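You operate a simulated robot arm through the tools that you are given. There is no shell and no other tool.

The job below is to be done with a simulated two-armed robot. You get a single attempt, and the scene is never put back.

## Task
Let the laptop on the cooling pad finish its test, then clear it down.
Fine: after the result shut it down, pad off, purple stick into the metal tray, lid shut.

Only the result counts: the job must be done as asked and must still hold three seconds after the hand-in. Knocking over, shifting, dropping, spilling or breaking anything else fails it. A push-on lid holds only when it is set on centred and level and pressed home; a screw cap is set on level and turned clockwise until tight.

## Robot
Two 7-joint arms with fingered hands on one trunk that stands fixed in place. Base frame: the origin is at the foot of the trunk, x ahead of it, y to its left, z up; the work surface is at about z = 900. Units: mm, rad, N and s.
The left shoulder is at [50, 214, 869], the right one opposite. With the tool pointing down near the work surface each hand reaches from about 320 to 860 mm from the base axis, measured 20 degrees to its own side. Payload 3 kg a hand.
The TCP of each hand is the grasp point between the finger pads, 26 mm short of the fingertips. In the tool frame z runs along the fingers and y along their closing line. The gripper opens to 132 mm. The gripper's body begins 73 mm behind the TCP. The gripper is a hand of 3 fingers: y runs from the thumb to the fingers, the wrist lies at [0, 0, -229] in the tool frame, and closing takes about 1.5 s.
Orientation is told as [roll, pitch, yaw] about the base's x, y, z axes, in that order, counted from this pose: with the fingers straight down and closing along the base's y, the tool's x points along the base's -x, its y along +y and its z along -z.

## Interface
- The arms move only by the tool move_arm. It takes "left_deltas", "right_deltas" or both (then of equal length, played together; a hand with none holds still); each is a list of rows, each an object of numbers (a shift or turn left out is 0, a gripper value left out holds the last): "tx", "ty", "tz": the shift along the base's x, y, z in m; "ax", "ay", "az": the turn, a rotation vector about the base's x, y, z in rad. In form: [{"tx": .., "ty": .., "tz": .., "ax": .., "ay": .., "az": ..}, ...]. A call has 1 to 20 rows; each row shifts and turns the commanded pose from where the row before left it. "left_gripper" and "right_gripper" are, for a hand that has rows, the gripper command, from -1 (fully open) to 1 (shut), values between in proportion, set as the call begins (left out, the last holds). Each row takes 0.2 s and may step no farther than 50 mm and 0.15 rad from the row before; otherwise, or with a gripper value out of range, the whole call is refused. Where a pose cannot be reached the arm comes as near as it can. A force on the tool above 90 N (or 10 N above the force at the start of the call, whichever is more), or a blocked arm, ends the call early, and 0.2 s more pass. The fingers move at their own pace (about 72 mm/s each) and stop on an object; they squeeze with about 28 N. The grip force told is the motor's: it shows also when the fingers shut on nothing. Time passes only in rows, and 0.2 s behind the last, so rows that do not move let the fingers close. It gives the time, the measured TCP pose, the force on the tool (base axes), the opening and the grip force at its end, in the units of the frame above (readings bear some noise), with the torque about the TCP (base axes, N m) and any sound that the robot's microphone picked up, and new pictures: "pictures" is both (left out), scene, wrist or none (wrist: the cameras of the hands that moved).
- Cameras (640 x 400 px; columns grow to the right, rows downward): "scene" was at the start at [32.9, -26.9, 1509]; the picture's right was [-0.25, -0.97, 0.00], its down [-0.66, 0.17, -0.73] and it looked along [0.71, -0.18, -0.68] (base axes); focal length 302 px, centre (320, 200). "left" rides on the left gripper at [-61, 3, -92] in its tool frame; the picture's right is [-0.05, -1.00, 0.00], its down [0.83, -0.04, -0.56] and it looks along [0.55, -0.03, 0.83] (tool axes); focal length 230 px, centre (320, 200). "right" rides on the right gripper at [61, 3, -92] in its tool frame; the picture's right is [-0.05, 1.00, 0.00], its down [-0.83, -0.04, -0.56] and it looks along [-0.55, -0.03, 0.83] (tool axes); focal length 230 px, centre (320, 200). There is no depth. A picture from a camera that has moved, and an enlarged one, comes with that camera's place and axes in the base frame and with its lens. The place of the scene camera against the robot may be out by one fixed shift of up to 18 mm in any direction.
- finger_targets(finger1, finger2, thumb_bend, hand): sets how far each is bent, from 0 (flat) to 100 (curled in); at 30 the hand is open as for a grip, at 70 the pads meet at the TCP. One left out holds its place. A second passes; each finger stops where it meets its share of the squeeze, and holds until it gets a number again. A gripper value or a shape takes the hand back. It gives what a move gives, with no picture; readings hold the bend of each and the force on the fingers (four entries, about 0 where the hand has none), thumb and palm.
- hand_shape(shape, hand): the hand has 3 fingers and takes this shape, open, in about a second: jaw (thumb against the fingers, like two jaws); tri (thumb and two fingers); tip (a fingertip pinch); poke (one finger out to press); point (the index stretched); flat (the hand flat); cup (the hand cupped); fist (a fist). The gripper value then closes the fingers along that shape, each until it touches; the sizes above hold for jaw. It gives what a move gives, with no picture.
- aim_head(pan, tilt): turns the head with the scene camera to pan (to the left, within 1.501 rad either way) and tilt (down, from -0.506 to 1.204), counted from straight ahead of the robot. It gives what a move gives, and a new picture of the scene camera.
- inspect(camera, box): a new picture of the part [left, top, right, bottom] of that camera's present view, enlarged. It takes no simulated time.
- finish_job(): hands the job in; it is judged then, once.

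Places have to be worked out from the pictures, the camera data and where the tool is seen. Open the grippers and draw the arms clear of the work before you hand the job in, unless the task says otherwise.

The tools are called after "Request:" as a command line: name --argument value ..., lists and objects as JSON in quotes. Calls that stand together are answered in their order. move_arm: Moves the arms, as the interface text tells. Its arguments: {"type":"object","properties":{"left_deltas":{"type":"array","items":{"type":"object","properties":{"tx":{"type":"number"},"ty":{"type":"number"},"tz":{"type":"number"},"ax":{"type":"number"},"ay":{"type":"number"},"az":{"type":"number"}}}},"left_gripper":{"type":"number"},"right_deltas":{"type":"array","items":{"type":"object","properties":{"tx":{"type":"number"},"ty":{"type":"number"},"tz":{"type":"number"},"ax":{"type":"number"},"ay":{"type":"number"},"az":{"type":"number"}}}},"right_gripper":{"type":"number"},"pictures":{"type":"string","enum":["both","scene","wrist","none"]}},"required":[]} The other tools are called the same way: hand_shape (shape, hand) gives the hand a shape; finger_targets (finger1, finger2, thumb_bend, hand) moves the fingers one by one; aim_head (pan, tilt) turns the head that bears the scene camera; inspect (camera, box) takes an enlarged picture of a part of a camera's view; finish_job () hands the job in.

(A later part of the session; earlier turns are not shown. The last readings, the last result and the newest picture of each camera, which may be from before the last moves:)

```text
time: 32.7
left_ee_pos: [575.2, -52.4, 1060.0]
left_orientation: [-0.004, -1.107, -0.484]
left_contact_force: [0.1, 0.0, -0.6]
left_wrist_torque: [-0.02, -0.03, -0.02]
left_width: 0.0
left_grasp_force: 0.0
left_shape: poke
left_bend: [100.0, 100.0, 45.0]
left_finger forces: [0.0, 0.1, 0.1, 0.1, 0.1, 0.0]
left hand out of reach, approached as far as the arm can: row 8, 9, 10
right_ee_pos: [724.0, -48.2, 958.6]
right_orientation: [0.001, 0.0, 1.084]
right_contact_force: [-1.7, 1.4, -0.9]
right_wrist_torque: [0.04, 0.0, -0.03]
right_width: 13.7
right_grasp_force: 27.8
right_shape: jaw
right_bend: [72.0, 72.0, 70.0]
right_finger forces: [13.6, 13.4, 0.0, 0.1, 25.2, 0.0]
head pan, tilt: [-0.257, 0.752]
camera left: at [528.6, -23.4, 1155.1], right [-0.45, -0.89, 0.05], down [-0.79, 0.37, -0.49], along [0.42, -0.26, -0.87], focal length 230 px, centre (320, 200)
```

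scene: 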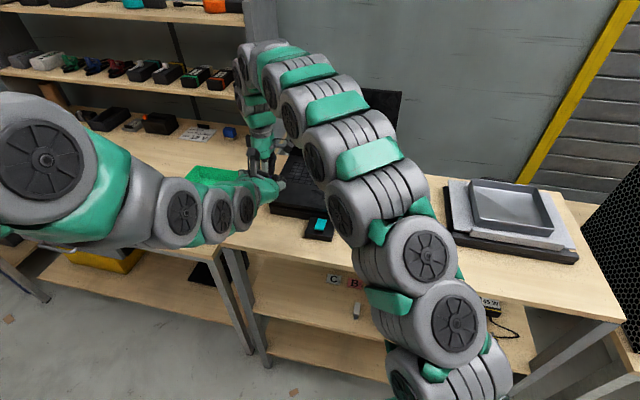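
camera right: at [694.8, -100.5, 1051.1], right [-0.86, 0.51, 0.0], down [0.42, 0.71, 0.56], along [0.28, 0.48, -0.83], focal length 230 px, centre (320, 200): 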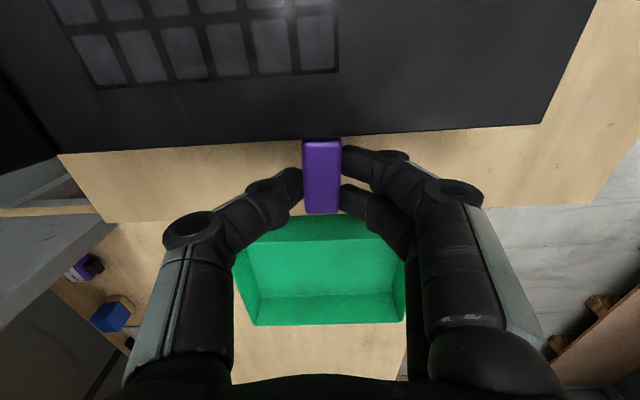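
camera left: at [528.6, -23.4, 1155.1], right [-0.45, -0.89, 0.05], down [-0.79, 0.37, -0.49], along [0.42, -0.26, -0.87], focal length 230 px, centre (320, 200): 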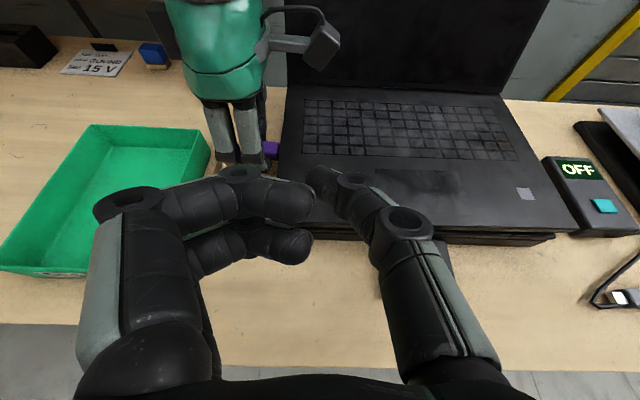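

The left arm cannot fold back to the staging point and stopped at (575, -52, 1060) with the hand leaning forward as planned; its camera shows the thumb tip above the laptop's front-left palm rest. I advance a little along the laptop's depth direction to see how the commanded pose responds.

Request:
move_arm --left_deltas '[{"tx": 0.02, "ty": -0.0105}, {"tx": 0.02, "ty": -0.0105}, {}]' --pictures "wrist"

```text
time: 33.5
left_ee_pos: [614.4, -71.8, 1060.0]
left_orientation: [-0.002, -1.133, -0.485]
left_contact_force: [0.0, 0.3, 0.5]
left_wrist_torque: [0.01, -0.02, 0.02]
left_width: 0.4
left_grasp_force: 0.1
left_shape: poke
left_bend: [100.0, 100.0, 45.0]
left_finger forces: [0.0, 0.0, 0.1, 0.0, 0.0, 0.0]
right_ee_pos: [724.5, -48.4, 959.6]
right_orientation: [0.0, 0.001, 1.085]
right_contact_force: [-1.8, 0.2, -0.2]
right_wrist_torque: [0.05, 0.04, -0.04]
right_width: 13.7
right_grasp_force: 27.7
right_shape: jaw
right_bend: [72.0, 72.0, 70.0]
right_finger forces: [13.6, 13.4, 0.0, 0.0, 25.3, 0.2]
head pan, tilt: [-0.257, 0.752]
camera left: at [566.2, -44.0, 1153.6], right [-0.45, -0.89, 0.05], down [-0.78, 0.36, -0.52], along [0.44, -0.27, -0.85], focal length 230 px, centre (320, 200)
```

left: 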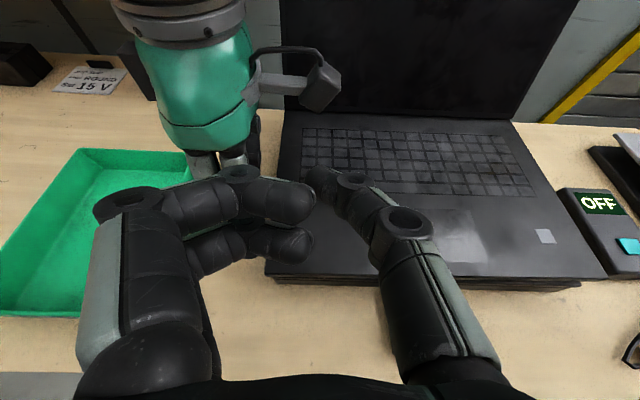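

The left hand follows well. Its thumb tip is at about (632, -81, 1051); I shift slightly away from the right hand and descend to about 25 mm above the palm rest.

Request:
move_arm --left_deltas '[{"tx": -0.008, "ty": -0.005, "tz": -0.02}, {"tz": -0.023}, {"tz": -0.02}, {}]' --pictures "both"

Request:
inspect --camera "scene" --box '[235, 130, 355, 250]'

```text
time: 34.5
left_ee_pos: [607.0, -77.5, 994.1]
left_orientation: [-0.001, -1.133, -0.485]
left_contact_force: [-0.1, -0.3, 0.6]
left_wrist_torque: [-0.01, 0.01, 0.0]
left_width: 0.0
left_grasp_force: 0.1
left_shape: poke
left_bend: [100.0, 100.0, 45.0]
left_finger forces: [0.0, 0.0, 0.0, 0.1, 0.0, 0.0]
right_ee_pos: [725.1, -49.4, 960.3]
right_orientation: [0.0, -0.001, 1.087]
right_contact_force: [-0.9, 0.2, -0.1]
right_wrist_torque: [0.06, 0.0, -0.01]
right_width: 13.6
right_grasp_force: 28.6
right_shape: jaw
right_bend: [72.0, 72.0, 70.0]
right_finger forces: [13.5, 13.3, 0.0, 0.0, 25.3, 0.0]
head pan, tilt: [-0.257, 0.752]
camera left: at [558.5, -48.4, 1088.6], right [-0.45, -0.89, 0.05], down [-0.78, 0.36, -0.52], along [0.44, -0.27, -0.85], focal length 230 px, centre (320, 200)
```

scene: 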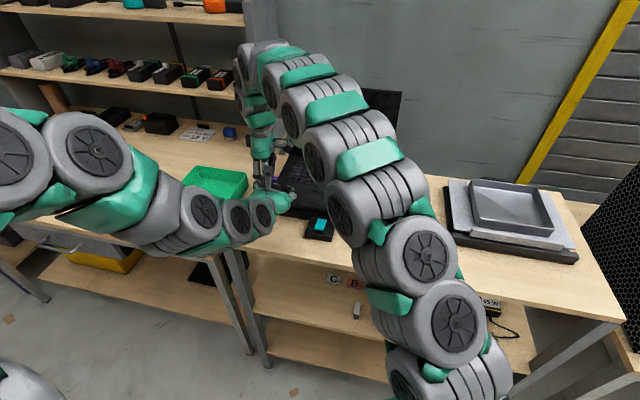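
left: 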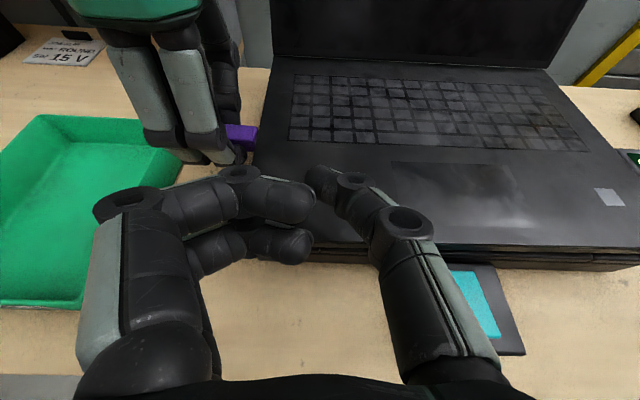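

```text
3.33 times, centred on (295, 190) of scene
camera zoom: at [32.8, -26.9, 1509.0], right [-0.25, -0.97, 0.0], down [-0.66, 0.17, -0.73], along [0.71, -0.18, -0.68], focal length 1007 px, centre (403, 233)
```

zoom: 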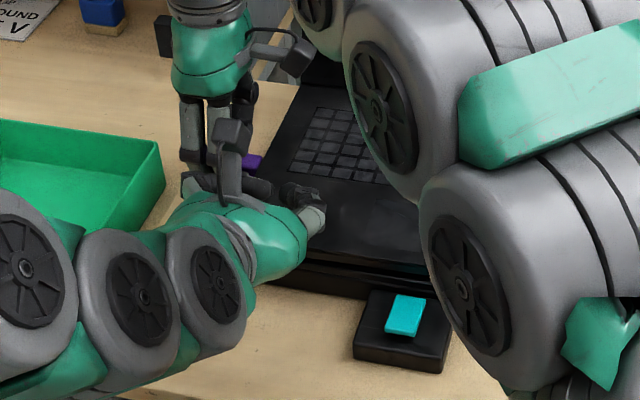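

The thumb is over the palm rest with the right arm and right fingers clear. I lower in small steps until it touches.

Request:
move_arm --left_deltas '[{"tz": -0.006}, {"tz": -0.005}, {"tz": -0.003}]' --pictures "wrist"

```text
time: 35.3
left_ee_pos: [608.2, -77.1, 979.9]
left_orientation: [-0.001, -1.133, -0.485]
left_contact_force: [0.3, 0.3, 0.4]
left_wrist_torque: [-0.02, 0.02, 0.02]
left_width: 0.2
left_grasp_force: 0.0
left_shape: poke
left_bend: [100.0, 100.0, 45.0]
left_finger forces: [0.0, 0.1, 0.1, 0.1, 0.0, 0.0]
right_ee_pos: [724.0, -48.5, 959.7]
right_orientation: [-0.001, 0.0, 1.086]
right_contact_force: [-1.3, -1.0, -1.2]
right_wrist_torque: [0.06, 0.02, -0.02]
right_width: 13.5
right_grasp_force: 27.6
right_shape: jaw
right_bend: [72.0, 72.0, 70.0]
right_finger forces: [13.6, 13.3, 0.0, 0.1, 25.3, 0.0]
head pan, tilt: [-0.257, 0.752]
camera left: at [558.6, -47.4, 1074.3], right [-0.45, -0.89, 0.05], down [-0.78, 0.36, -0.52], along [0.44, -0.27, -0.86], focal length 230 px, centre (320, 200)
```

left: 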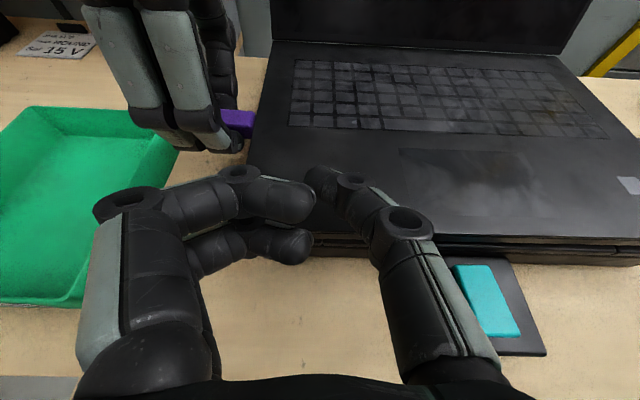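

No contact yet at TCP z ≈ 980. I keep lowering in 3 mm steps.

Request:
move_arm --left_deltas '[{"tz": -0.003}, {"tz": -0.003}, {"tz": -0.002}]' --pictures "wrist"

```text
time: 36.1
left_ee_pos: [608.9, -77.0, 972.5]
left_orientation: [-0.003, -1.129, -0.484]
left_contact_force: [0.2, 0.0, -0.1]
left_wrist_torque: [0.02, 0.01, 0.01]
left_width: 0.1
left_grasp_force: 0.0
left_shape: poke
left_bend: [100.0, 100.0, 45.0]
left_finger forces: [0.0, 0.0, 0.0, 0.0, 0.1, 0.0]
right_ee_pos: [725.2, -49.2, 959.9]
right_orientation: [0.001, 0.0, 1.085]
right_contact_force: [-2.6, -0.5, -0.7]
right_wrist_torque: [0.04, 0.01, -0.01]
right_width: 13.6
right_grasp_force: 28.5
right_shape: jaw
right_bend: [72.0, 72.0, 70.0]
right_finger forces: [13.5, 13.3, 0.1, 0.0, 25.4, 0.0]
head pan, tilt: [-0.257, 0.752]
camera left: at [559.5, -48.0, 1067.4], right [-0.45, -0.89, 0.05], down [-0.78, 0.36, -0.51], along [0.44, -0.27, -0.86], focal length 230 px, centre (320, 200)
```

left: 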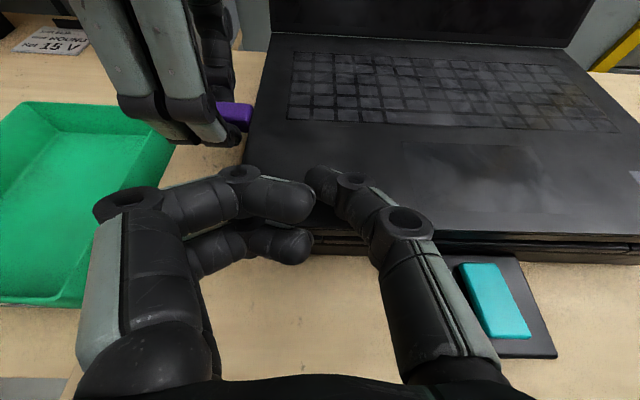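

Still no contact at z ≈ 972; the curled fingers hang just in front of the laptop. I continue down carefully.

Request:
move_arm --left_deltas '[{"tz": -0.003}, {"tz": -0.003}]' --pictures "wrist"

Request:
inspect --camera "left" --box '[220, 130, 420, 270]'

```text
time: 36.7
left_ee_pos: [609.2, -80.7, 969.1]
left_orientation: [-0.003, -1.133, -0.486]
left_contact_force: [-1.1, 0.2, 7.0]
left_wrist_torque: [-0.07, -0.12, -0.01]
left_width: 0.0
left_grasp_force: 0.0
left_shape: poke
left_bend: [100.0, 100.0, 45.0]
left_finger forces: [0.0, 0.1, 0.1, 0.1, 7.5, 0.0]
left hand out of reach, approached as far as the arm can: row 2
right_ee_pos: [723.8, -49.9, 958.5]
right_orientation: [-0.001, 0.002, 1.085]
right_contact_force: [-1.0, -1.0, -1.6]
right_wrist_torque: [0.03, 0.0, -0.01]
right_width: 13.7
right_grasp_force: 28.1
right_shape: jaw
right_bend: [72.0, 72.0, 70.0]
right_finger forces: [13.2, 13.1, 0.0, 0.0, 25.6, 0.1]
head pan, tilt: [-0.257, 0.752]
camera left: at [560.4, -49.7, 1063.2], right [-0.45, -0.89, 0.05], down [-0.78, 0.36, -0.52], along [0.44, -0.27, -0.85], focal length 230 px, centre (320, 200)
```

left: 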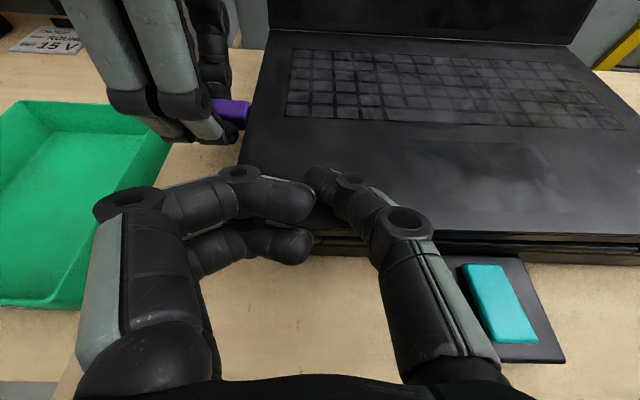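

```text
2.86 times, centred on (320, 200) of left
camera zoom: at [560.4, -49.7, 1063.2], right [-0.45, -0.89, 0.05], down [-0.78, 0.36, -0.52], along [0.44, -0.27, -0.85], focal length 657 px, centre (320, 200)
```

zoom: 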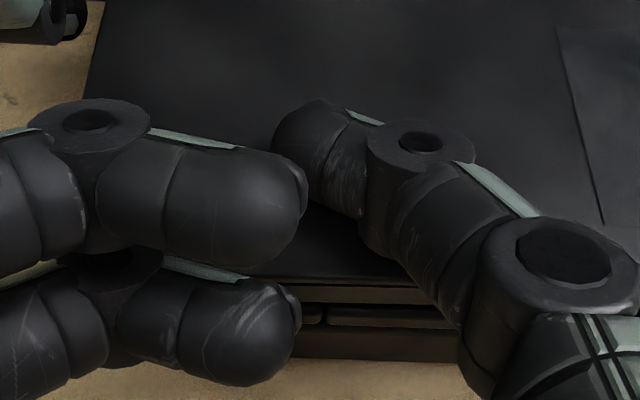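

The left thumb touches at about 7 N, but the arm is at a joint limit there and can't press harder. I lift off, steepen the hand by ~12°, and shift toward the laptop's left edge, which also gives more room from the right forearm.

Request:
move_arm --left_deltas '[{"tz": 0.015}, {"tz": 0.02, "ax": 0.049, "ay": 0.093}, {"tx": 0.007, "ty": 0.014, "tz": 0.01, "ax": 0.049, "ay": 0.093}, {"tx": 0.008, "ty": 0.014}, {}]' --pictures "both"

Request:
inspect --camera "scene" --box '[235, 130, 355, 250]'

```text
time: 37.9
left_ee_pos: [623.5, -51.7, 1012.5]
left_orientation: [-0.002, -0.922, -0.485]
left_contact_force: [-0.3, 0.1, 0.2]
left_wrist_torque: [0.0, 0.0, 0.0]
left_width: 0.2
left_grasp_force: 0.0
left_shape: poke
left_bend: [100.0, 100.0, 45.0]
left_finger forces: [0.1, 0.1, 0.0, 0.0, 0.0, 0.0]
right_ee_pos: [725.3, -48.5, 959.2]
right_orientation: [0.001, 0.001, 1.084]
right_contact_force: [-1.1, -0.3, -1.7]
right_wrist_torque: [0.04, 0.02, -0.01]
right_width: 13.4
right_grasp_force: 27.8
right_shape: jaw
right_bend: [72.0, 72.0, 70.0]
right_finger forces: [13.4, 13.2, 0.1, 0.0, 25.5, 0.1]
head pan, tilt: [-0.257, 0.752]
camera left: at [593.2, -31.1, 1117.8], right [-0.44, -0.9, 0.04], down [-0.86, 0.4, -0.33], along [0.28, -0.18, -0.94], focal length 230 px, centre (320, 200)
```

scene: 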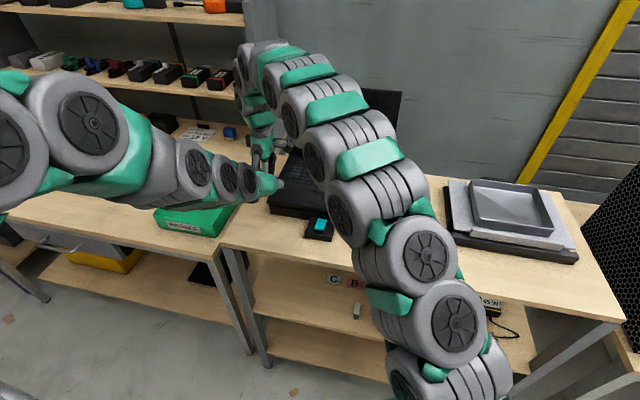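
left: 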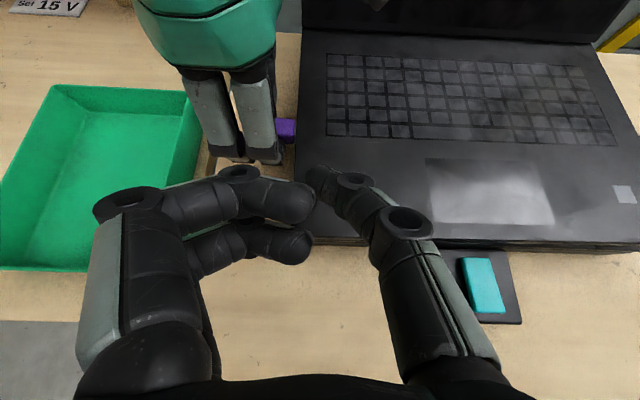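

```text
3.33 times, centred on (295, 190) of scene
camera zoom: at [32.9, -26.9, 1509.0], right [-0.25, -0.97, 0.0], down [-0.66, 0.17, -0.73], along [0.71, -0.18, -0.68], focal length 1007 px, centre (403, 233)
```

zoom: 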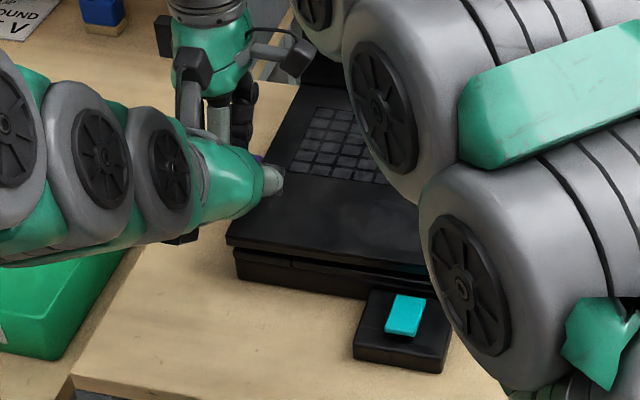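

The left hand is now steeper with its thumb over the deck ~20 mm in from the left edge and clear of the right fingers. I lower to just above contact.

Request:
move_arm --left_deltas '[{"tz": -0.016}, {"tz": -0.014}, {"tz": -0.004}, {}]' --pictures "wrist"

```text
time: 38.9
left_ee_pos: [623.3, -51.9, 978.7]
left_orientation: [-0.002, -0.922, -0.486]
left_contact_force: [0.2, -0.2, 0.3]
left_wrist_torque: [0.01, -0.05, 0.02]
left_width: 0.0
left_grasp_force: 0.0
left_shape: poke
left_bend: [100.0, 100.0, 45.0]
left_finger forces: [0.0, 0.1, 0.0, 0.0, 0.0, 0.1]
right_ee_pos: [724.6, -49.2, 957.8]
right_orientation: [0.0, -0.001, 1.085]
right_contact_force: [-2.0, -1.4, -1.3]
right_wrist_torque: [0.05, -0.01, -0.01]
right_width: 13.6
right_grasp_force: 28.2
right_shape: jaw
right_bend: [72.0, 72.0, 70.0]
right_finger forces: [13.4, 13.2, 0.1, 0.0, 25.5, 0.0]
head pan, tilt: [-0.257, 0.752]
camera left: at [593.7, -32.1, 1083.2], right [-0.44, -0.9, 0.04], down [-0.86, 0.4, -0.33], along [0.28, -0.18, -0.94], focal length 230 px, centre (320, 200)
```

left: 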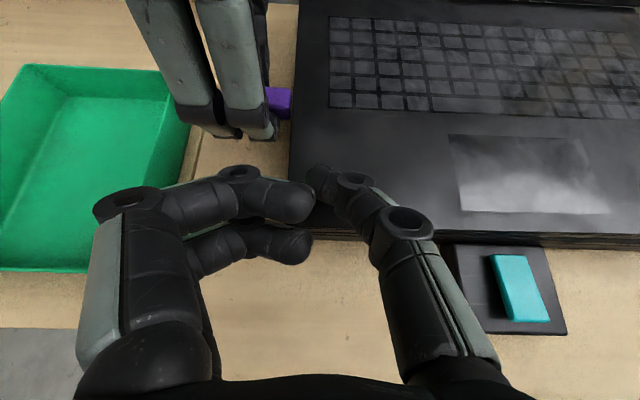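

Clear so far; I lower in 3 mm steps to press on the deck.

Request:
move_arm --left_deltas '[{"tz": -0.003}, {"tz": -0.003}, {"tz": -0.002}]' --pictures "none"

```text
time: 39.7
left_ee_pos: [623.9, -50.7, 973.3]
left_orientation: [0.0, -0.925, -0.486]
left_contact_force: [-3.0, -1.5, 14.2]
left_wrist_torque: [-0.1, -0.17, -0.05]
left_width: 0.1
left_grasp_force: 0.0
left_shape: poke
left_bend: [100.0, 100.0, 45.0]
left_finger forces: [0.1, 0.1, 0.0, 0.0, 14.3, 0.0]
right_ee_pos: [724.0, -49.4, 959.4]
right_orientation: [0.0, 0.001, 1.085]
right_contact_force: [0.0, 0.7, -1.4]
right_wrist_torque: [0.02, -0.01, -0.01]
right_width: 13.7
right_grasp_force: 28.0
right_shape: jaw
right_bend: [72.0, 72.0, 70.0]
right_finger forces: [13.1, 13.2, 0.1, 0.0, 25.7, 0.0]
head pan, tilt: [-0.257, 0.752]
```

Contact at 14 N with no reach warning this time. I press a little further to about 40 N.

Request:
move_arm --left_deltas '[{"tz": -0.002}, {"tz": -0.002}]' --pictures "none"

```text
time: 40.3
left_ee_pos: [625.8, -51.7, 972.5]
left_orientation: [0.004, -0.932, -0.488]
left_contact_force: [-7.8, -16.0, 65.3]
left_wrist_torque: [-0.62, -0.97, -0.35]
left_width: 0.0
left_grasp_force: 0.0
left_shape: poke
left_bend: [100.0, 100.0, 47.0]
left_finger forces: [0.0, 0.1, 0.1, 0.0, 66.2, 0.0]
right_ee_pos: [724.4, -49.0, 959.4]
right_orientation: [0.0, -0.002, 1.085]
right_contact_force: [4.5, 4.8, -2.1]
right_wrist_torque: [0.11, -0.09, 0.01]
right_width: 13.6
right_grasp_force: 28.3
right_shape: jaw
right_bend: [72.0, 72.0, 70.0]
right_finger forces: [12.2, 13.4, 0.0, 0.0, 26.0, 0.1]
head pan, tilt: [-0.257, 0.752]
```

65 N is more than needed, so I ease 1 mm, then check the hold before pulling.

Request:
move_arm --left_deltas '[{"tz": 0.001}, {}]' --pictures "both"

Request:
inspect --camera "scene" --box '[235, 130, 355, 250]'

```text
time: 41.0
left_ee_pos: [626.4, -50.8, 972.2]
left_orientation: [0.008, -0.933, -0.488]
left_contact_force: [-3.4, -1.1, 16.4]
left_wrist_torque: [-0.11, -0.24, -0.04]
left_width: 0.3
left_grasp_force: 0.1
left_shape: poke
left_bend: [100.0, 100.0, 45.0]
left_finger forces: [0.0, 0.0, 0.1, 0.0, 16.6, 0.0]
right_ee_pos: [723.9, -49.1, 958.8]
right_orientation: [-0.001, 0.001, 1.087]
right_contact_force: [-1.2, -3.8, -0.6]
right_wrist_torque: [-0.03, 0.02, -0.01]
right_width: 13.6
right_grasp_force: 27.9
right_shape: jaw
right_bend: [72.0, 72.0, 70.0]
right_finger forces: [12.9, 13.2, 0.0, 0.1, 25.9, 0.0]
head pan, tilt: [-0.257, 0.752]
stopped in row 2 (left hand): the force on the tool passed its limit at 92 N (the readings are from after the stop); the commanded pose is now the measured one
camera left: at [594.3, -30.4, 1076.3], right [-0.44, -0.9, 0.04], down [-0.85, 0.4, -0.34], along [0.29, -0.18, -0.94], focal length 230 px, centre (320, 200)
```

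scene: 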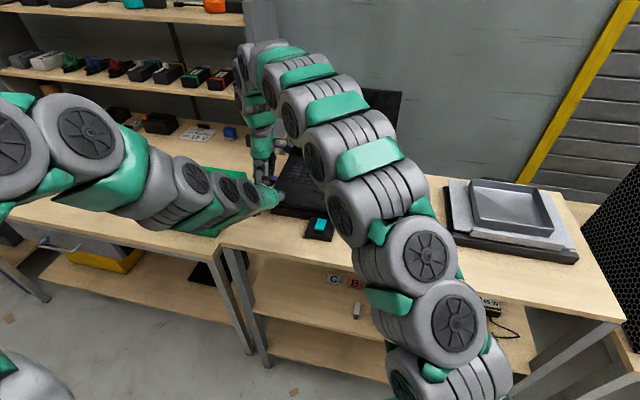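
left: 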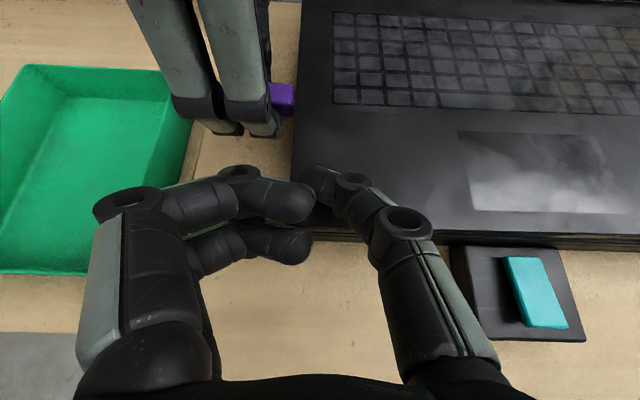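

```text
3.33 times, centred on (295, 190) of scene
camera zoom: at [32.6, -26.9, 1509.0], right [-0.25, -0.97, 0.0], down [-0.66, 0.17, -0.73], along [0.71, -0.18, -0.68], focal length 1007 px, centre (403, 233)
```

zoom: 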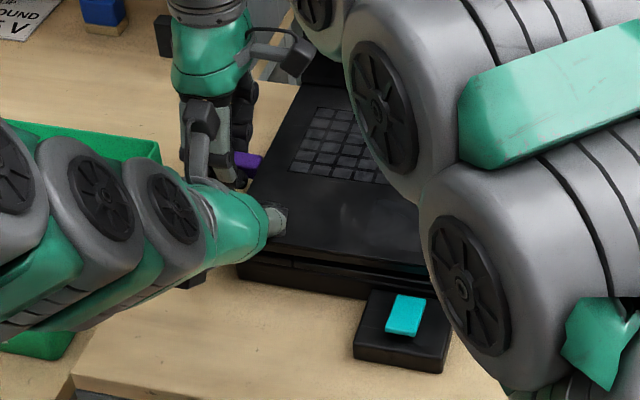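

The force crept past the 90 N limit and the call stopped; the commanded pose is now the measured one at 16 N, so the contact is stiffer than the first reading suggested. I press just 1.2 mm more and let it settle.

Request:
move_arm --left_deltas '[{"tz": -0.0012}, {}, {}, {}]' --pictures "none"

```text
time: 42.0
left_ee_pos: [626.8, -51.5, 971.6]
left_orientation: [0.006, -0.936, -0.488]
left_contact_force: [-3.0, -6.9, 40.4]
left_wrist_torque: [-0.31, -0.73, -0.14]
left_width: 0.0
left_grasp_force: 0.1
left_shape: poke
left_bend: [100.0, 100.0, 46.0]
left_finger forces: [0.0, 0.0, 0.0, 0.0, 40.2, 0.0]
right_ee_pos: [723.3, -48.2, 959.4]
right_orientation: [-0.002, -0.003, 1.088]
right_contact_force: [1.1, -0.1, -1.2]
right_wrist_torque: [0.04, 0.0, 0.03]
right_width: 13.7
right_grasp_force: 28.5
right_shape: jaw
right_bend: [72.0, 72.0, 70.0]
right_finger forces: [12.3, 13.3, 0.0, 0.0, 26.0, 0.0]
head pan, tilt: [-0.257, 0.752]
```

40 N of hold-down. Now the right hand pulls straight out in small steps.

Request:
move_arm --right_deltas '[{"tx": 0.0019, "ty": 0.0035}, {"tx": 0.0023, "ty": 0.0044}, {"tx": 0.0023, "ty": 0.0044}]' --pictures "wrist"

Request:
inspect --camera "right" --box '[200, 60, 440, 250]'

```text
time: 42.8
left_ee_pos: [627.3, -52.2, 971.7]
left_orientation: [0.006, -0.935, -0.488]
left_contact_force: [4.4, -11.1, 49.5]
left_wrist_torque: [-0.4, -0.93, -0.16]
left_width: 0.0
left_grasp_force: 0.0
left_shape: poke
left_bend: [100.0, 100.0, 46.0]
left_finger forces: [0.0, 0.0, 0.1, 0.1, 49.2, 0.0]
right_ee_pos: [731.2, -36.7, 960.3]
right_orientation: [0.001, -0.001, 1.087]
right_contact_force: [1.1, 0.4, -0.7]
right_wrist_torque: [0.01, 0.0, -0.03]
right_width: 13.6
right_grasp_force: 28.4
right_shape: jaw
right_bend: [72.0, 72.0, 70.0]
right_finger forces: [12.8, 13.3, 0.0, 0.0, 26.0, 0.0]
head pan, tilt: [-0.257, 0.752]
camera right: at [699.8, -90.7, 1052.4], right [-0.86, 0.51, 0.0], down [0.42, 0.71, 0.56], along [0.28, 0.48, -0.83], focal length 230 px, centre (320, 200)
```

right: 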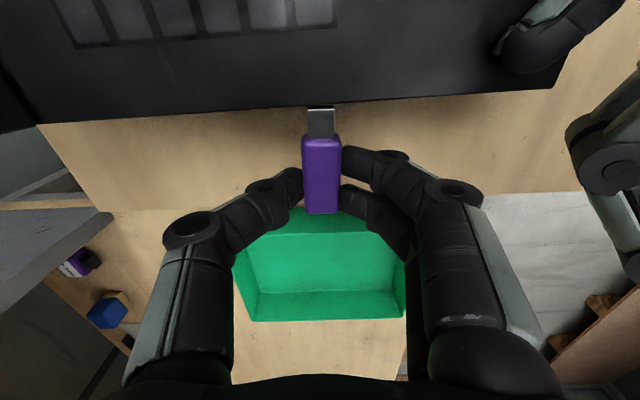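

```text
2.11 times, centred on (320, 155) of right
camera zoom: at [699.8, -90.7, 1052.4], right [-0.86, 0.51, 0.0], down [0.42, 0.71, 0.56], along [0.28, 0.48, -0.83], focal length 484 px, centre (320, 295)
```

zoom: 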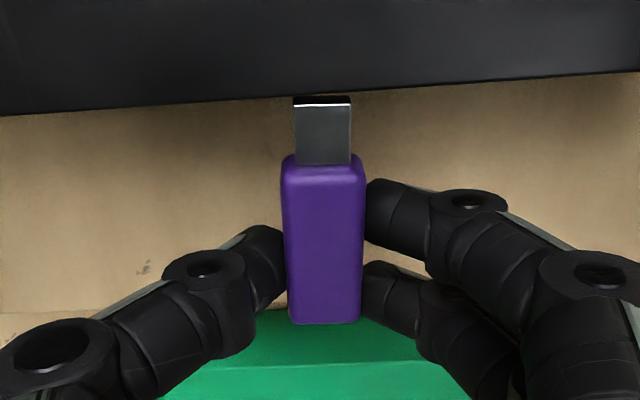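

The stick is out: the metal plug is visible and clear of the laptop edge. I draw it a bit further and at the same time lift the left thumb straight off the deck.

Request:
move_arm --right_deltas '[{"tx": 0.0023, "ty": 0.0044}, {"tx": 0.0023, "ty": 0.0044}, {"tz": 0.01}, {"tz": 0.01}]' --left_deltas '[{"tz": 0.004}, {"tz": 0.008}, {"tx": -0.015, "ty": 0.008, "tz": 0.01}, {"tx": -0.02, "ty": 0.01, "tz": 0.01}]' --pictures "both"

Request:
inspect --camera "right" --box '[200, 60, 440, 250]'

Request:
inspect --camera "scene" --box '[235, 130, 355, 250]'

```text
time: 43.8
left_ee_pos: [590.1, -34.9, 1002.8]
left_orientation: [0.002, -0.931, -0.487]
left_contact_force: [0.0, -0.3, 0.1]
left_wrist_torque: [0.0, -0.01, 0.02]
left_width: 0.2
left_grasp_force: 0.0
left_shape: poke
left_bend: [100.0, 100.0, 45.0]
left_finger forces: [0.0, 0.1, 0.0, 0.0, 0.0, 0.0]
right_ee_pos: [734.7, -28.0, 978.8]
right_orientation: [0.002, 0.0, 1.088]
right_contact_force: [-0.3, 0.1, 0.4]
right_wrist_torque: [-0.02, -0.02, -0.02]
right_width: 13.7
right_grasp_force: 28.4
right_shape: jaw
right_bend: [72.0, 72.0, 70.0]
right_finger forces: [13.0, 13.2, 0.0, 0.1, 26.0, 0.0]
head pan, tilt: [-0.257, 0.752]
camera right: at [705.0, -80.8, 1070.9], right [-0.86, 0.51, 0.0], down [0.43, 0.71, 0.56], along [0.28, 0.48, -0.83], focal length 230 px, centre (320, 200)
camera left: at [559.0, -13.8, 1106.3], right [-0.44, -0.9, 0.04], down [-0.85, 0.4, -0.33], along [0.28, -0.18, -0.94], focal length 230 px, centre (320, 200)
```

scene: 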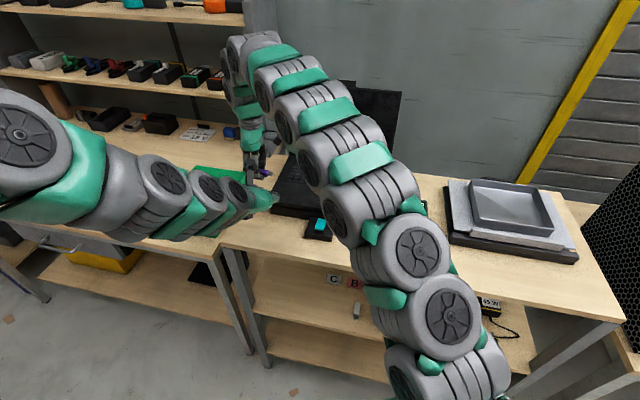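
right: 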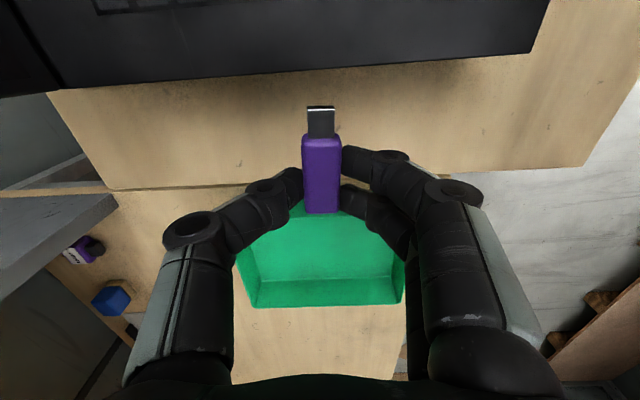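
left: 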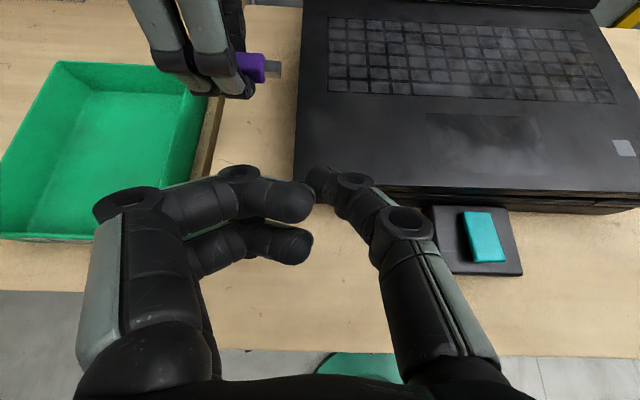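

```text
2.11 times, centred on (320, 155) of right
camera zoom: at [705.0, -80.8, 1070.9], right [-0.86, 0.51, 0.0], down [0.43, 0.71, 0.56], along [0.28, 0.48, -0.83], focal length 484 px, centre (320, 295)
```

zoom: 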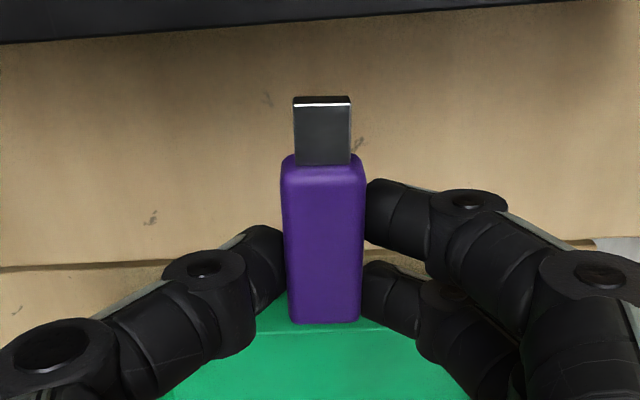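

```text
3.33 times, centred on (295, 190) of scene
camera zoom: at [32.8, -26.9, 1509.0], right [-0.25, -0.97, 0.0], down [-0.66, 0.17, -0.73], along [0.71, -0.18, -0.68], focal length 1007 px, centre (403, 233)
```

zoom: 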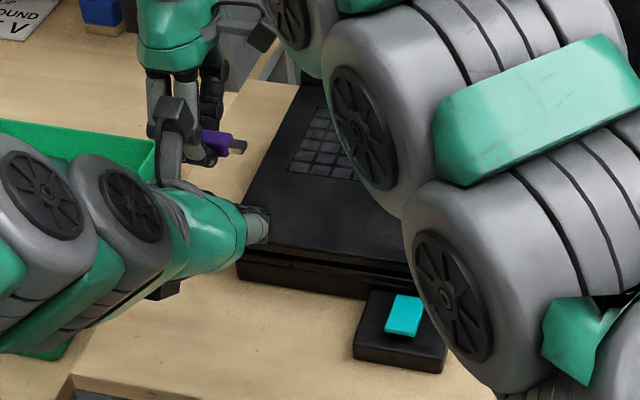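

The stick is firmly held and the laptop hasn't moved noticeably. I retract the left hand to its starting area first, undoing its tilt, while the right hand waits.

Request:
move_arm --left_deltas '[{"tx": -0.0156, "ty": 0.0086, "tz": 0.0274, "ax": 0.0543, "ay": 0.1028}, {"tx": -0.0156, "ty": 0.0086, "tz": 0.0274, "ax": 0.0543, "ay": 0.1028}, {"tx": -0.0156, "ty": 0.0086, "tz": 0.0274, "ax": 0.0543, "ay": 0.1028}, {"tx": -0.0156, "ty": 0.0086, "tz": 0.0274, "ax": 0.0543, "ay": 0.1028}, {"tx": -0.0156, "ty": 0.0086, "tz": 0.0274, "ax": 0.0543, "ay": 0.1028}, {"tx": -0.0156, "ty": 0.0086, "tz": 0.0274, "ax": 0.0543, "ay": 0.1028}, {"tx": -0.0156, "ty": 0.0086, "tz": 0.0274, "ax": 0.0543, "ay": 0.1028}, {"tx": -0.0156, "ty": 0.0086, "tz": 0.0274, "ax": 0.0543, "ay": 0.1028}, {"tx": -0.0156, "ty": 0.0086, "tz": 0.0274}, {"tx": -0.0156, "ty": 0.0086, "tz": 0.0274, "az": 0.13}]' --pictures "scene"

Request:
inspect --camera "scene" --box '[255, 130, 415, 250]'

```text
time: 46.0
left_ee_pos: [432.7, 52.6, 1276.3]
left_orientation: [0.003, -0.005, -0.354]
left_contact_force: [0.3, -1.4, 0.6]
left_wrist_torque: [0.16, -0.05, 0.02]
left_width: 0.2
left_grasp_force: 0.0
left_shape: poke
left_bend: [100.0, 100.0, 45.0]
left_finger forces: [0.0, 0.0, 0.1, 0.1, 0.0, 0.0]
right_ee_pos: [735.6, -28.4, 978.6]
right_orientation: [0.001, -0.002, 1.086]
right_contact_force: [-0.2, -1.3, 0.1]
right_wrist_torque: [0.14, -0.01, 0.02]
right_width: 13.6
right_grasp_force: 27.4
right_shape: jaw
right_bend: [72.0, 72.0, 70.0]
right_finger forces: [12.8, 13.2, 0.1, 0.0, 26.0, 0.0]
head pan, tilt: [-0.257, 0.752]
```

scene: 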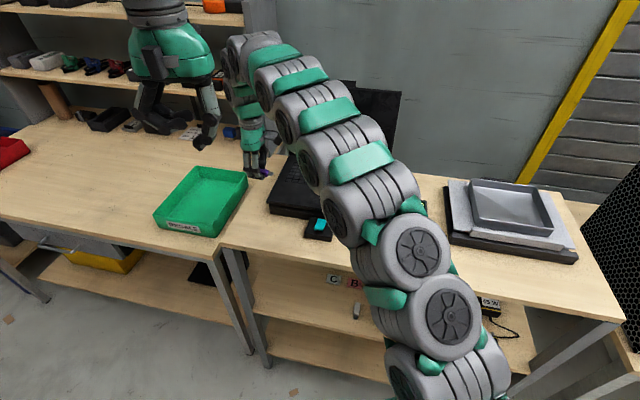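

```text
3.33 times, centred on (335, 190) of scene
camera zoom: at [32.6, -27.2, 1509.0], right [-0.25, -0.97, 0.0], down [-0.66, 0.17, -0.73], along [0.71, -0.18, -0.68], focal length 1007 px, centre (270, 233)
```

zoom: 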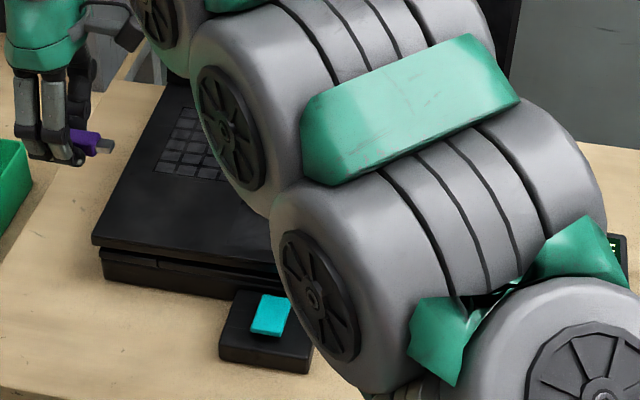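

The laptop's front-left corner is back at its original pixel and the stick is held. I carry the stick up and back the way I came, turn the hand, and swing toward the metal tray at about (440, -625).

Request:
move_arm --right_deltas '[{"tz": 0.02}, {"tx": -0.03, "ty": 0.006, "tz": 0.02}, {"tx": -0.035, "ty": 0.007, "tz": 0.025}, {"tx": -0.035, "ty": 0.007, "tz": 0.025}, {"tx": -0.035, "ty": 0.007, "tz": 0.02}, {"tx": -0.015, "ty": -0.033, "tz": 0.002, "az": -0.144}, {"tx": -0.015, "ty": -0.033, "tz": 0.002, "az": -0.144}, {"tx": -0.015, "ty": -0.033, "tz": 0.002, "az": -0.144}, {"tx": -0.015, "ty": -0.033, "tz": 0.002, "az": -0.144}, {"tx": -0.015, "ty": -0.033, "tz": 0.002, "az": -0.144}, {"tx": -0.015, "ty": -0.033, "tz": 0.002, "az": -0.144}, {"tx": -0.015, "ty": -0.033, "tz": 0.002, "az": -0.144}, {"tx": -0.015, "ty": -0.033, "tz": 0.002, "az": -0.144}, {"tx": -0.015, "ty": -0.033, "tz": 0.002, "az": -0.144}, {"tx": -0.015, "ty": -0.033, "tz": 0.002, "az": -0.144}, {}]' --pictures "both"

```text
time: 49.4
left_ee_pos: [433.9, 51.2, 1275.6]
left_orientation: [0.002, -0.001, -0.355]
left_contact_force: [-0.4, 0.5, 0.7]
left_wrist_torque: [-0.01, 0.0, -0.01]
left_width: 0.0
left_grasp_force: 0.0
left_shape: poke
left_bend: [100.0, 100.0, 45.0]
left_finger forces: [0.0, 0.0, 0.1, 0.1, 0.0, 0.1]
right_ee_pos: [450.8, -332.4, 1111.3]
right_orientation: [0.0, -0.003, -0.354]
right_contact_force: [0.3, 0.6, 0.2]
right_wrist_torque: [-0.03, 0.03, 0.02]
right_width: 13.7
right_grasp_force: 27.8
right_shape: jaw
right_bend: [72.0, 72.0, 70.0]
right_finger forces: [12.3, 12.9, 0.0, 0.1, 25.1, 0.0]
head pan, tilt: [-0.257, 0.752]
camera right: at [393.5, -308.9, 1203.1], right [0.4, 0.92, 0.0], down [0.76, -0.33, 0.56], along [0.51, -0.22, -0.83], focal length 230 px, centre (320, 200)
```

scene: 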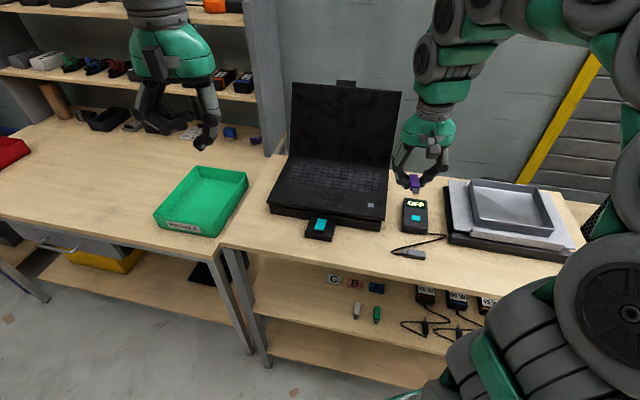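
right: 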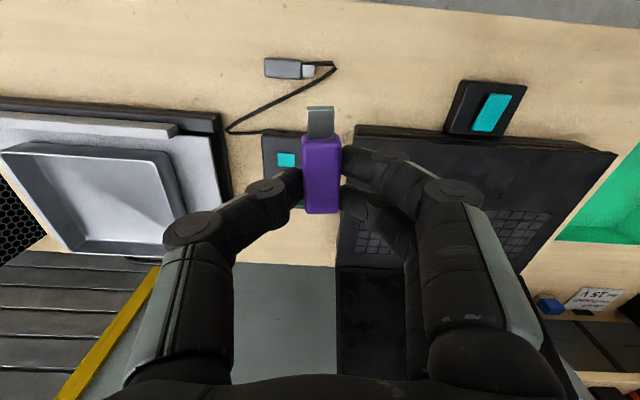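

The stick is safely above the bench. I move over toward the metal tray to get a close look at its walls.

Request:
move_arm --right_deltas '[{"tx": -0.005, "ty": -0.04}, {"tx": -0.005, "ty": -0.045}, {"tx": -0.005, "ty": -0.045}, {"tx": -0.005, "ty": -0.045}, {"tx": 0.0, "ty": -0.045}, {"ty": -0.03}, {}]' --pictures "both"

Request:
inspect --camera "scene" --box '[430, 150, 600, 280]'

```text
time: 51.0
left_ee_pos: [433.9, 52.1, 1275.6]
left_orientation: [0.002, -0.001, -0.356]
left_contact_force: [-0.1, -0.1, 1.0]
left_wrist_torque: [0.04, 0.0, 0.01]
left_width: 0.0
left_grasp_force: 0.0
left_shape: poke
left_bend: [100.0, 100.0, 45.0]
left_finger forces: [0.1, 0.0, 0.0, 0.0, 0.0, 0.0]
right_ee_pos: [430.0, -582.6, 1106.5]
right_orientation: [0.0, 0.0, -0.351]
right_contact_force: [-1.3, 0.3, -0.3]
right_wrist_torque: [0.02, 0.01, 0.02]
right_width: 13.9
right_grasp_force: 28.0
right_shape: jaw
right_bend: [72.0, 72.0, 70.0]
right_finger forces: [12.2, 12.8, 0.0, 0.0, 25.2, 0.0]
head pan, tilt: [-0.257, 0.752]
camera right: at [374.4, -558.4, 1198.8], right [0.39, 0.92, 0.0], down [0.76, -0.33, 0.56], along [0.51, -0.22, -0.83], focal length 230 px, centre (320, 200)
```

scene: 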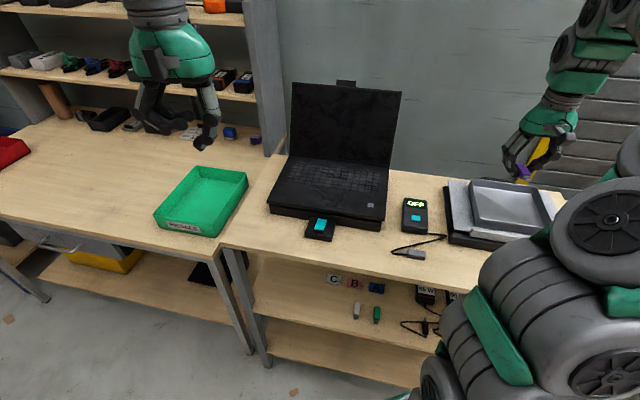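
right: 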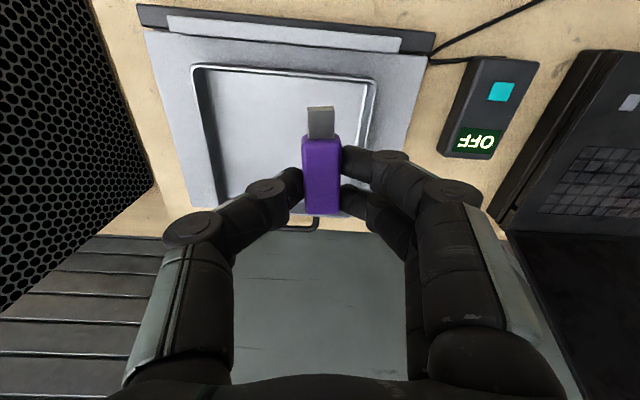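

```text
3.08 times, centred on (515, 215) of scene
camera zoom: at [32.9, -26.9, 1509.0], right [-0.25, -0.97, 0.0], down [-0.66, 0.17, -0.73], along [0.71, -0.18, -0.68], focal length 930 px, centre (-280, 154)
```

zoom: 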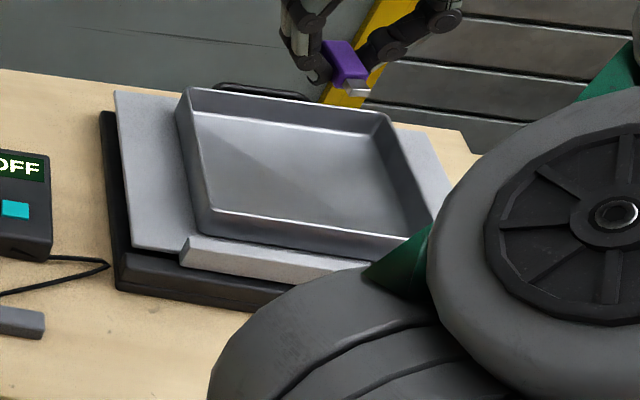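

The metal tray's near rim runs from about (341, -676) to (420, -519) at z ≈ 945, so its centre is near (466, -643). I move there and lower part-way to check.

Request:
move_arm --right_deltas '[{"tx": 0.012, "ty": -0.02, "tz": -0.02}, {"tx": 0.012, "ty": -0.02, "tz": -0.03}, {"tx": 0.012, "ty": -0.02, "tz": -0.03}, {"tz": -0.02}, {}]' --pictures "both"

Request:
inspect --camera "scene" --box '[430, 150, 600, 280]'

```text
time: 52.2
left_ee_pos: [434.2, 51.3, 1275.4]
left_orientation: [0.001, -0.002, -0.358]
left_contact_force: [0.1, -0.2, -0.8]
left_wrist_torque: [-0.01, -0.01, 0.0]
left_width: 0.3
left_grasp_force: 0.1
left_shape: poke
left_bend: [100.0, 100.0, 45.0]
left_finger forces: [0.0, 0.0, 0.0, 0.1, 0.0, 0.0]
right_ee_pos: [466.6, -641.0, 1007.4]
right_orientation: [-0.001, -0.001, -0.353]
right_contact_force: [-0.8, -0.2, -0.3]
right_wrist_torque: [0.01, 0.0, -0.01]
right_width: 13.7
right_grasp_force: 28.3
right_shape: jaw
right_bend: [72.0, 72.0, 70.0]
right_finger forces: [12.2, 13.0, 0.0, 0.0, 25.2, 0.0]
head pan, tilt: [-0.257, 0.752]
camera right: at [411.3, -616.4, 1099.3], right [0.39, 0.92, 0.0], down [0.76, -0.33, 0.56], along [0.51, -0.22, -0.83], focal length 230 px, centre (320, 200)
```

scene: 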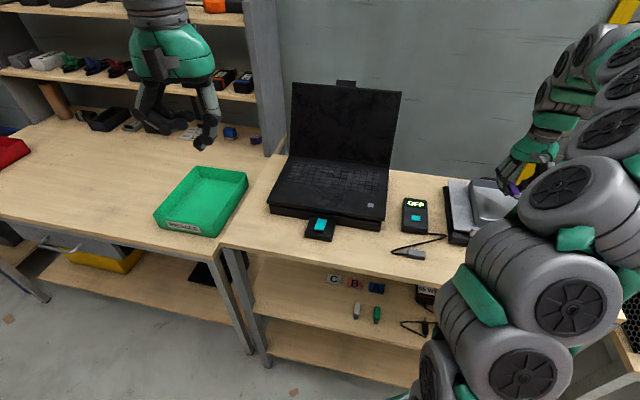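
right: 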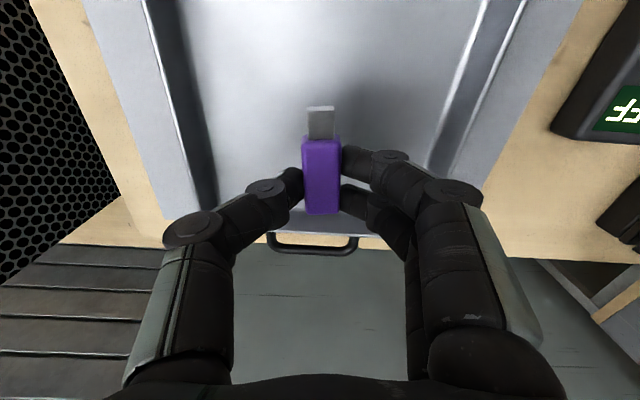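

```text
3.08 times, centred on (515, 215) of scene
camera zoom: at [32.9, -26.9, 1509.0], right [-0.25, -0.97, 0.0], down [-0.66, 0.17, -0.73], along [0.71, -0.18, -0.68], focal length 930 px, centre (-280, 154)
```

zoom: 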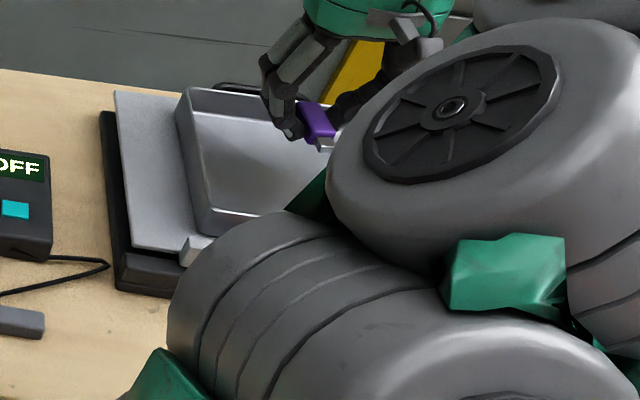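

The stick is over the tray floor with wide margins to all walls. I descend, slowly at the end, watching for contact with the floor.

Request:
move_arm --right_deltas '[{"tz": -0.02}, {"tz": -0.02}, {"tz": -0.01}, {}]' --pictures "wrist"

Request:
inspect --camera "right" --box '[150, 0, 490, 230]'

```text
time: 53.1
left_ee_pos: [433.3, 51.9, 1275.6]
left_orientation: [0.002, 0.0, -0.357]
left_contact_force: [0.1, -0.6, 0.1]
left_wrist_torque: [0.03, -0.02, 0.01]
left_width: 0.0
left_grasp_force: 0.1
left_shape: poke
left_bend: [100.0, 100.0, 45.0]
left_finger forces: [0.0, 0.1, 0.0, 0.1, 0.0, 0.1]
right_ee_pos: [468.3, -642.7, 966.5]
right_orientation: [-0.007, -0.015, -0.354]
right_contact_force: [-5.3, 6.1, 36.8]
right_wrist_torque: [0.34, 0.23, 0.03]
right_width: 19.2
right_grasp_force: 28.3
right_shape: jaw
right_bend: [74.0, 74.0, 72.0]
right_finger forces: [28.1, 26.8, 0.0, 0.0, 45.1, 0.1]
head pan, tilt: [-0.257, 0.752]
stopped in row 4 (right hand): the force on the tool passed its limit at 99 N (the readings are from after the stop); the commanded pose is now the measured one
camera right: at [411.0, -618.6, 1058.4], right [0.4, 0.92, -0.01], down [0.76, -0.32, 0.57], along [0.52, -0.23, -0.82], focal length 230 px, centre (320, 200)
```

right: 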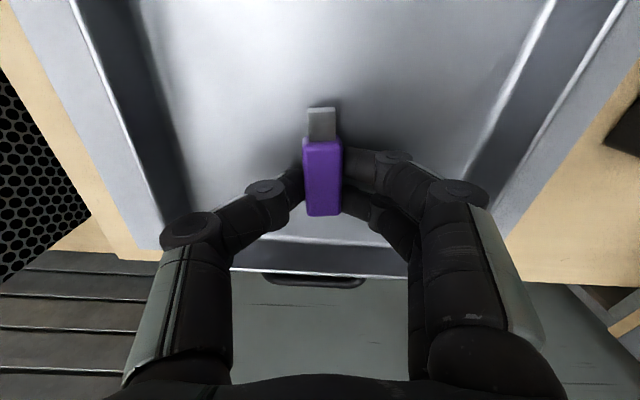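

```text
1.74 times, centred on (320, 115) of right
camera zoom: at [411.0, -618.6, 1058.4], right [0.4, 0.92, -0.01], down [0.76, -0.32, 0.57], along [0.52, -0.23, -0.82], focal length 400 px, centre (320, 348)
```

zoom: 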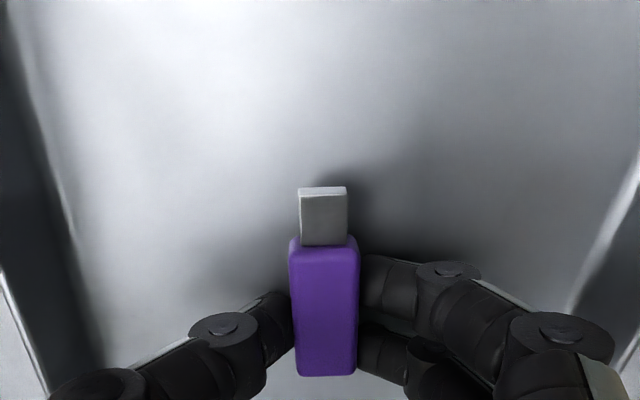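

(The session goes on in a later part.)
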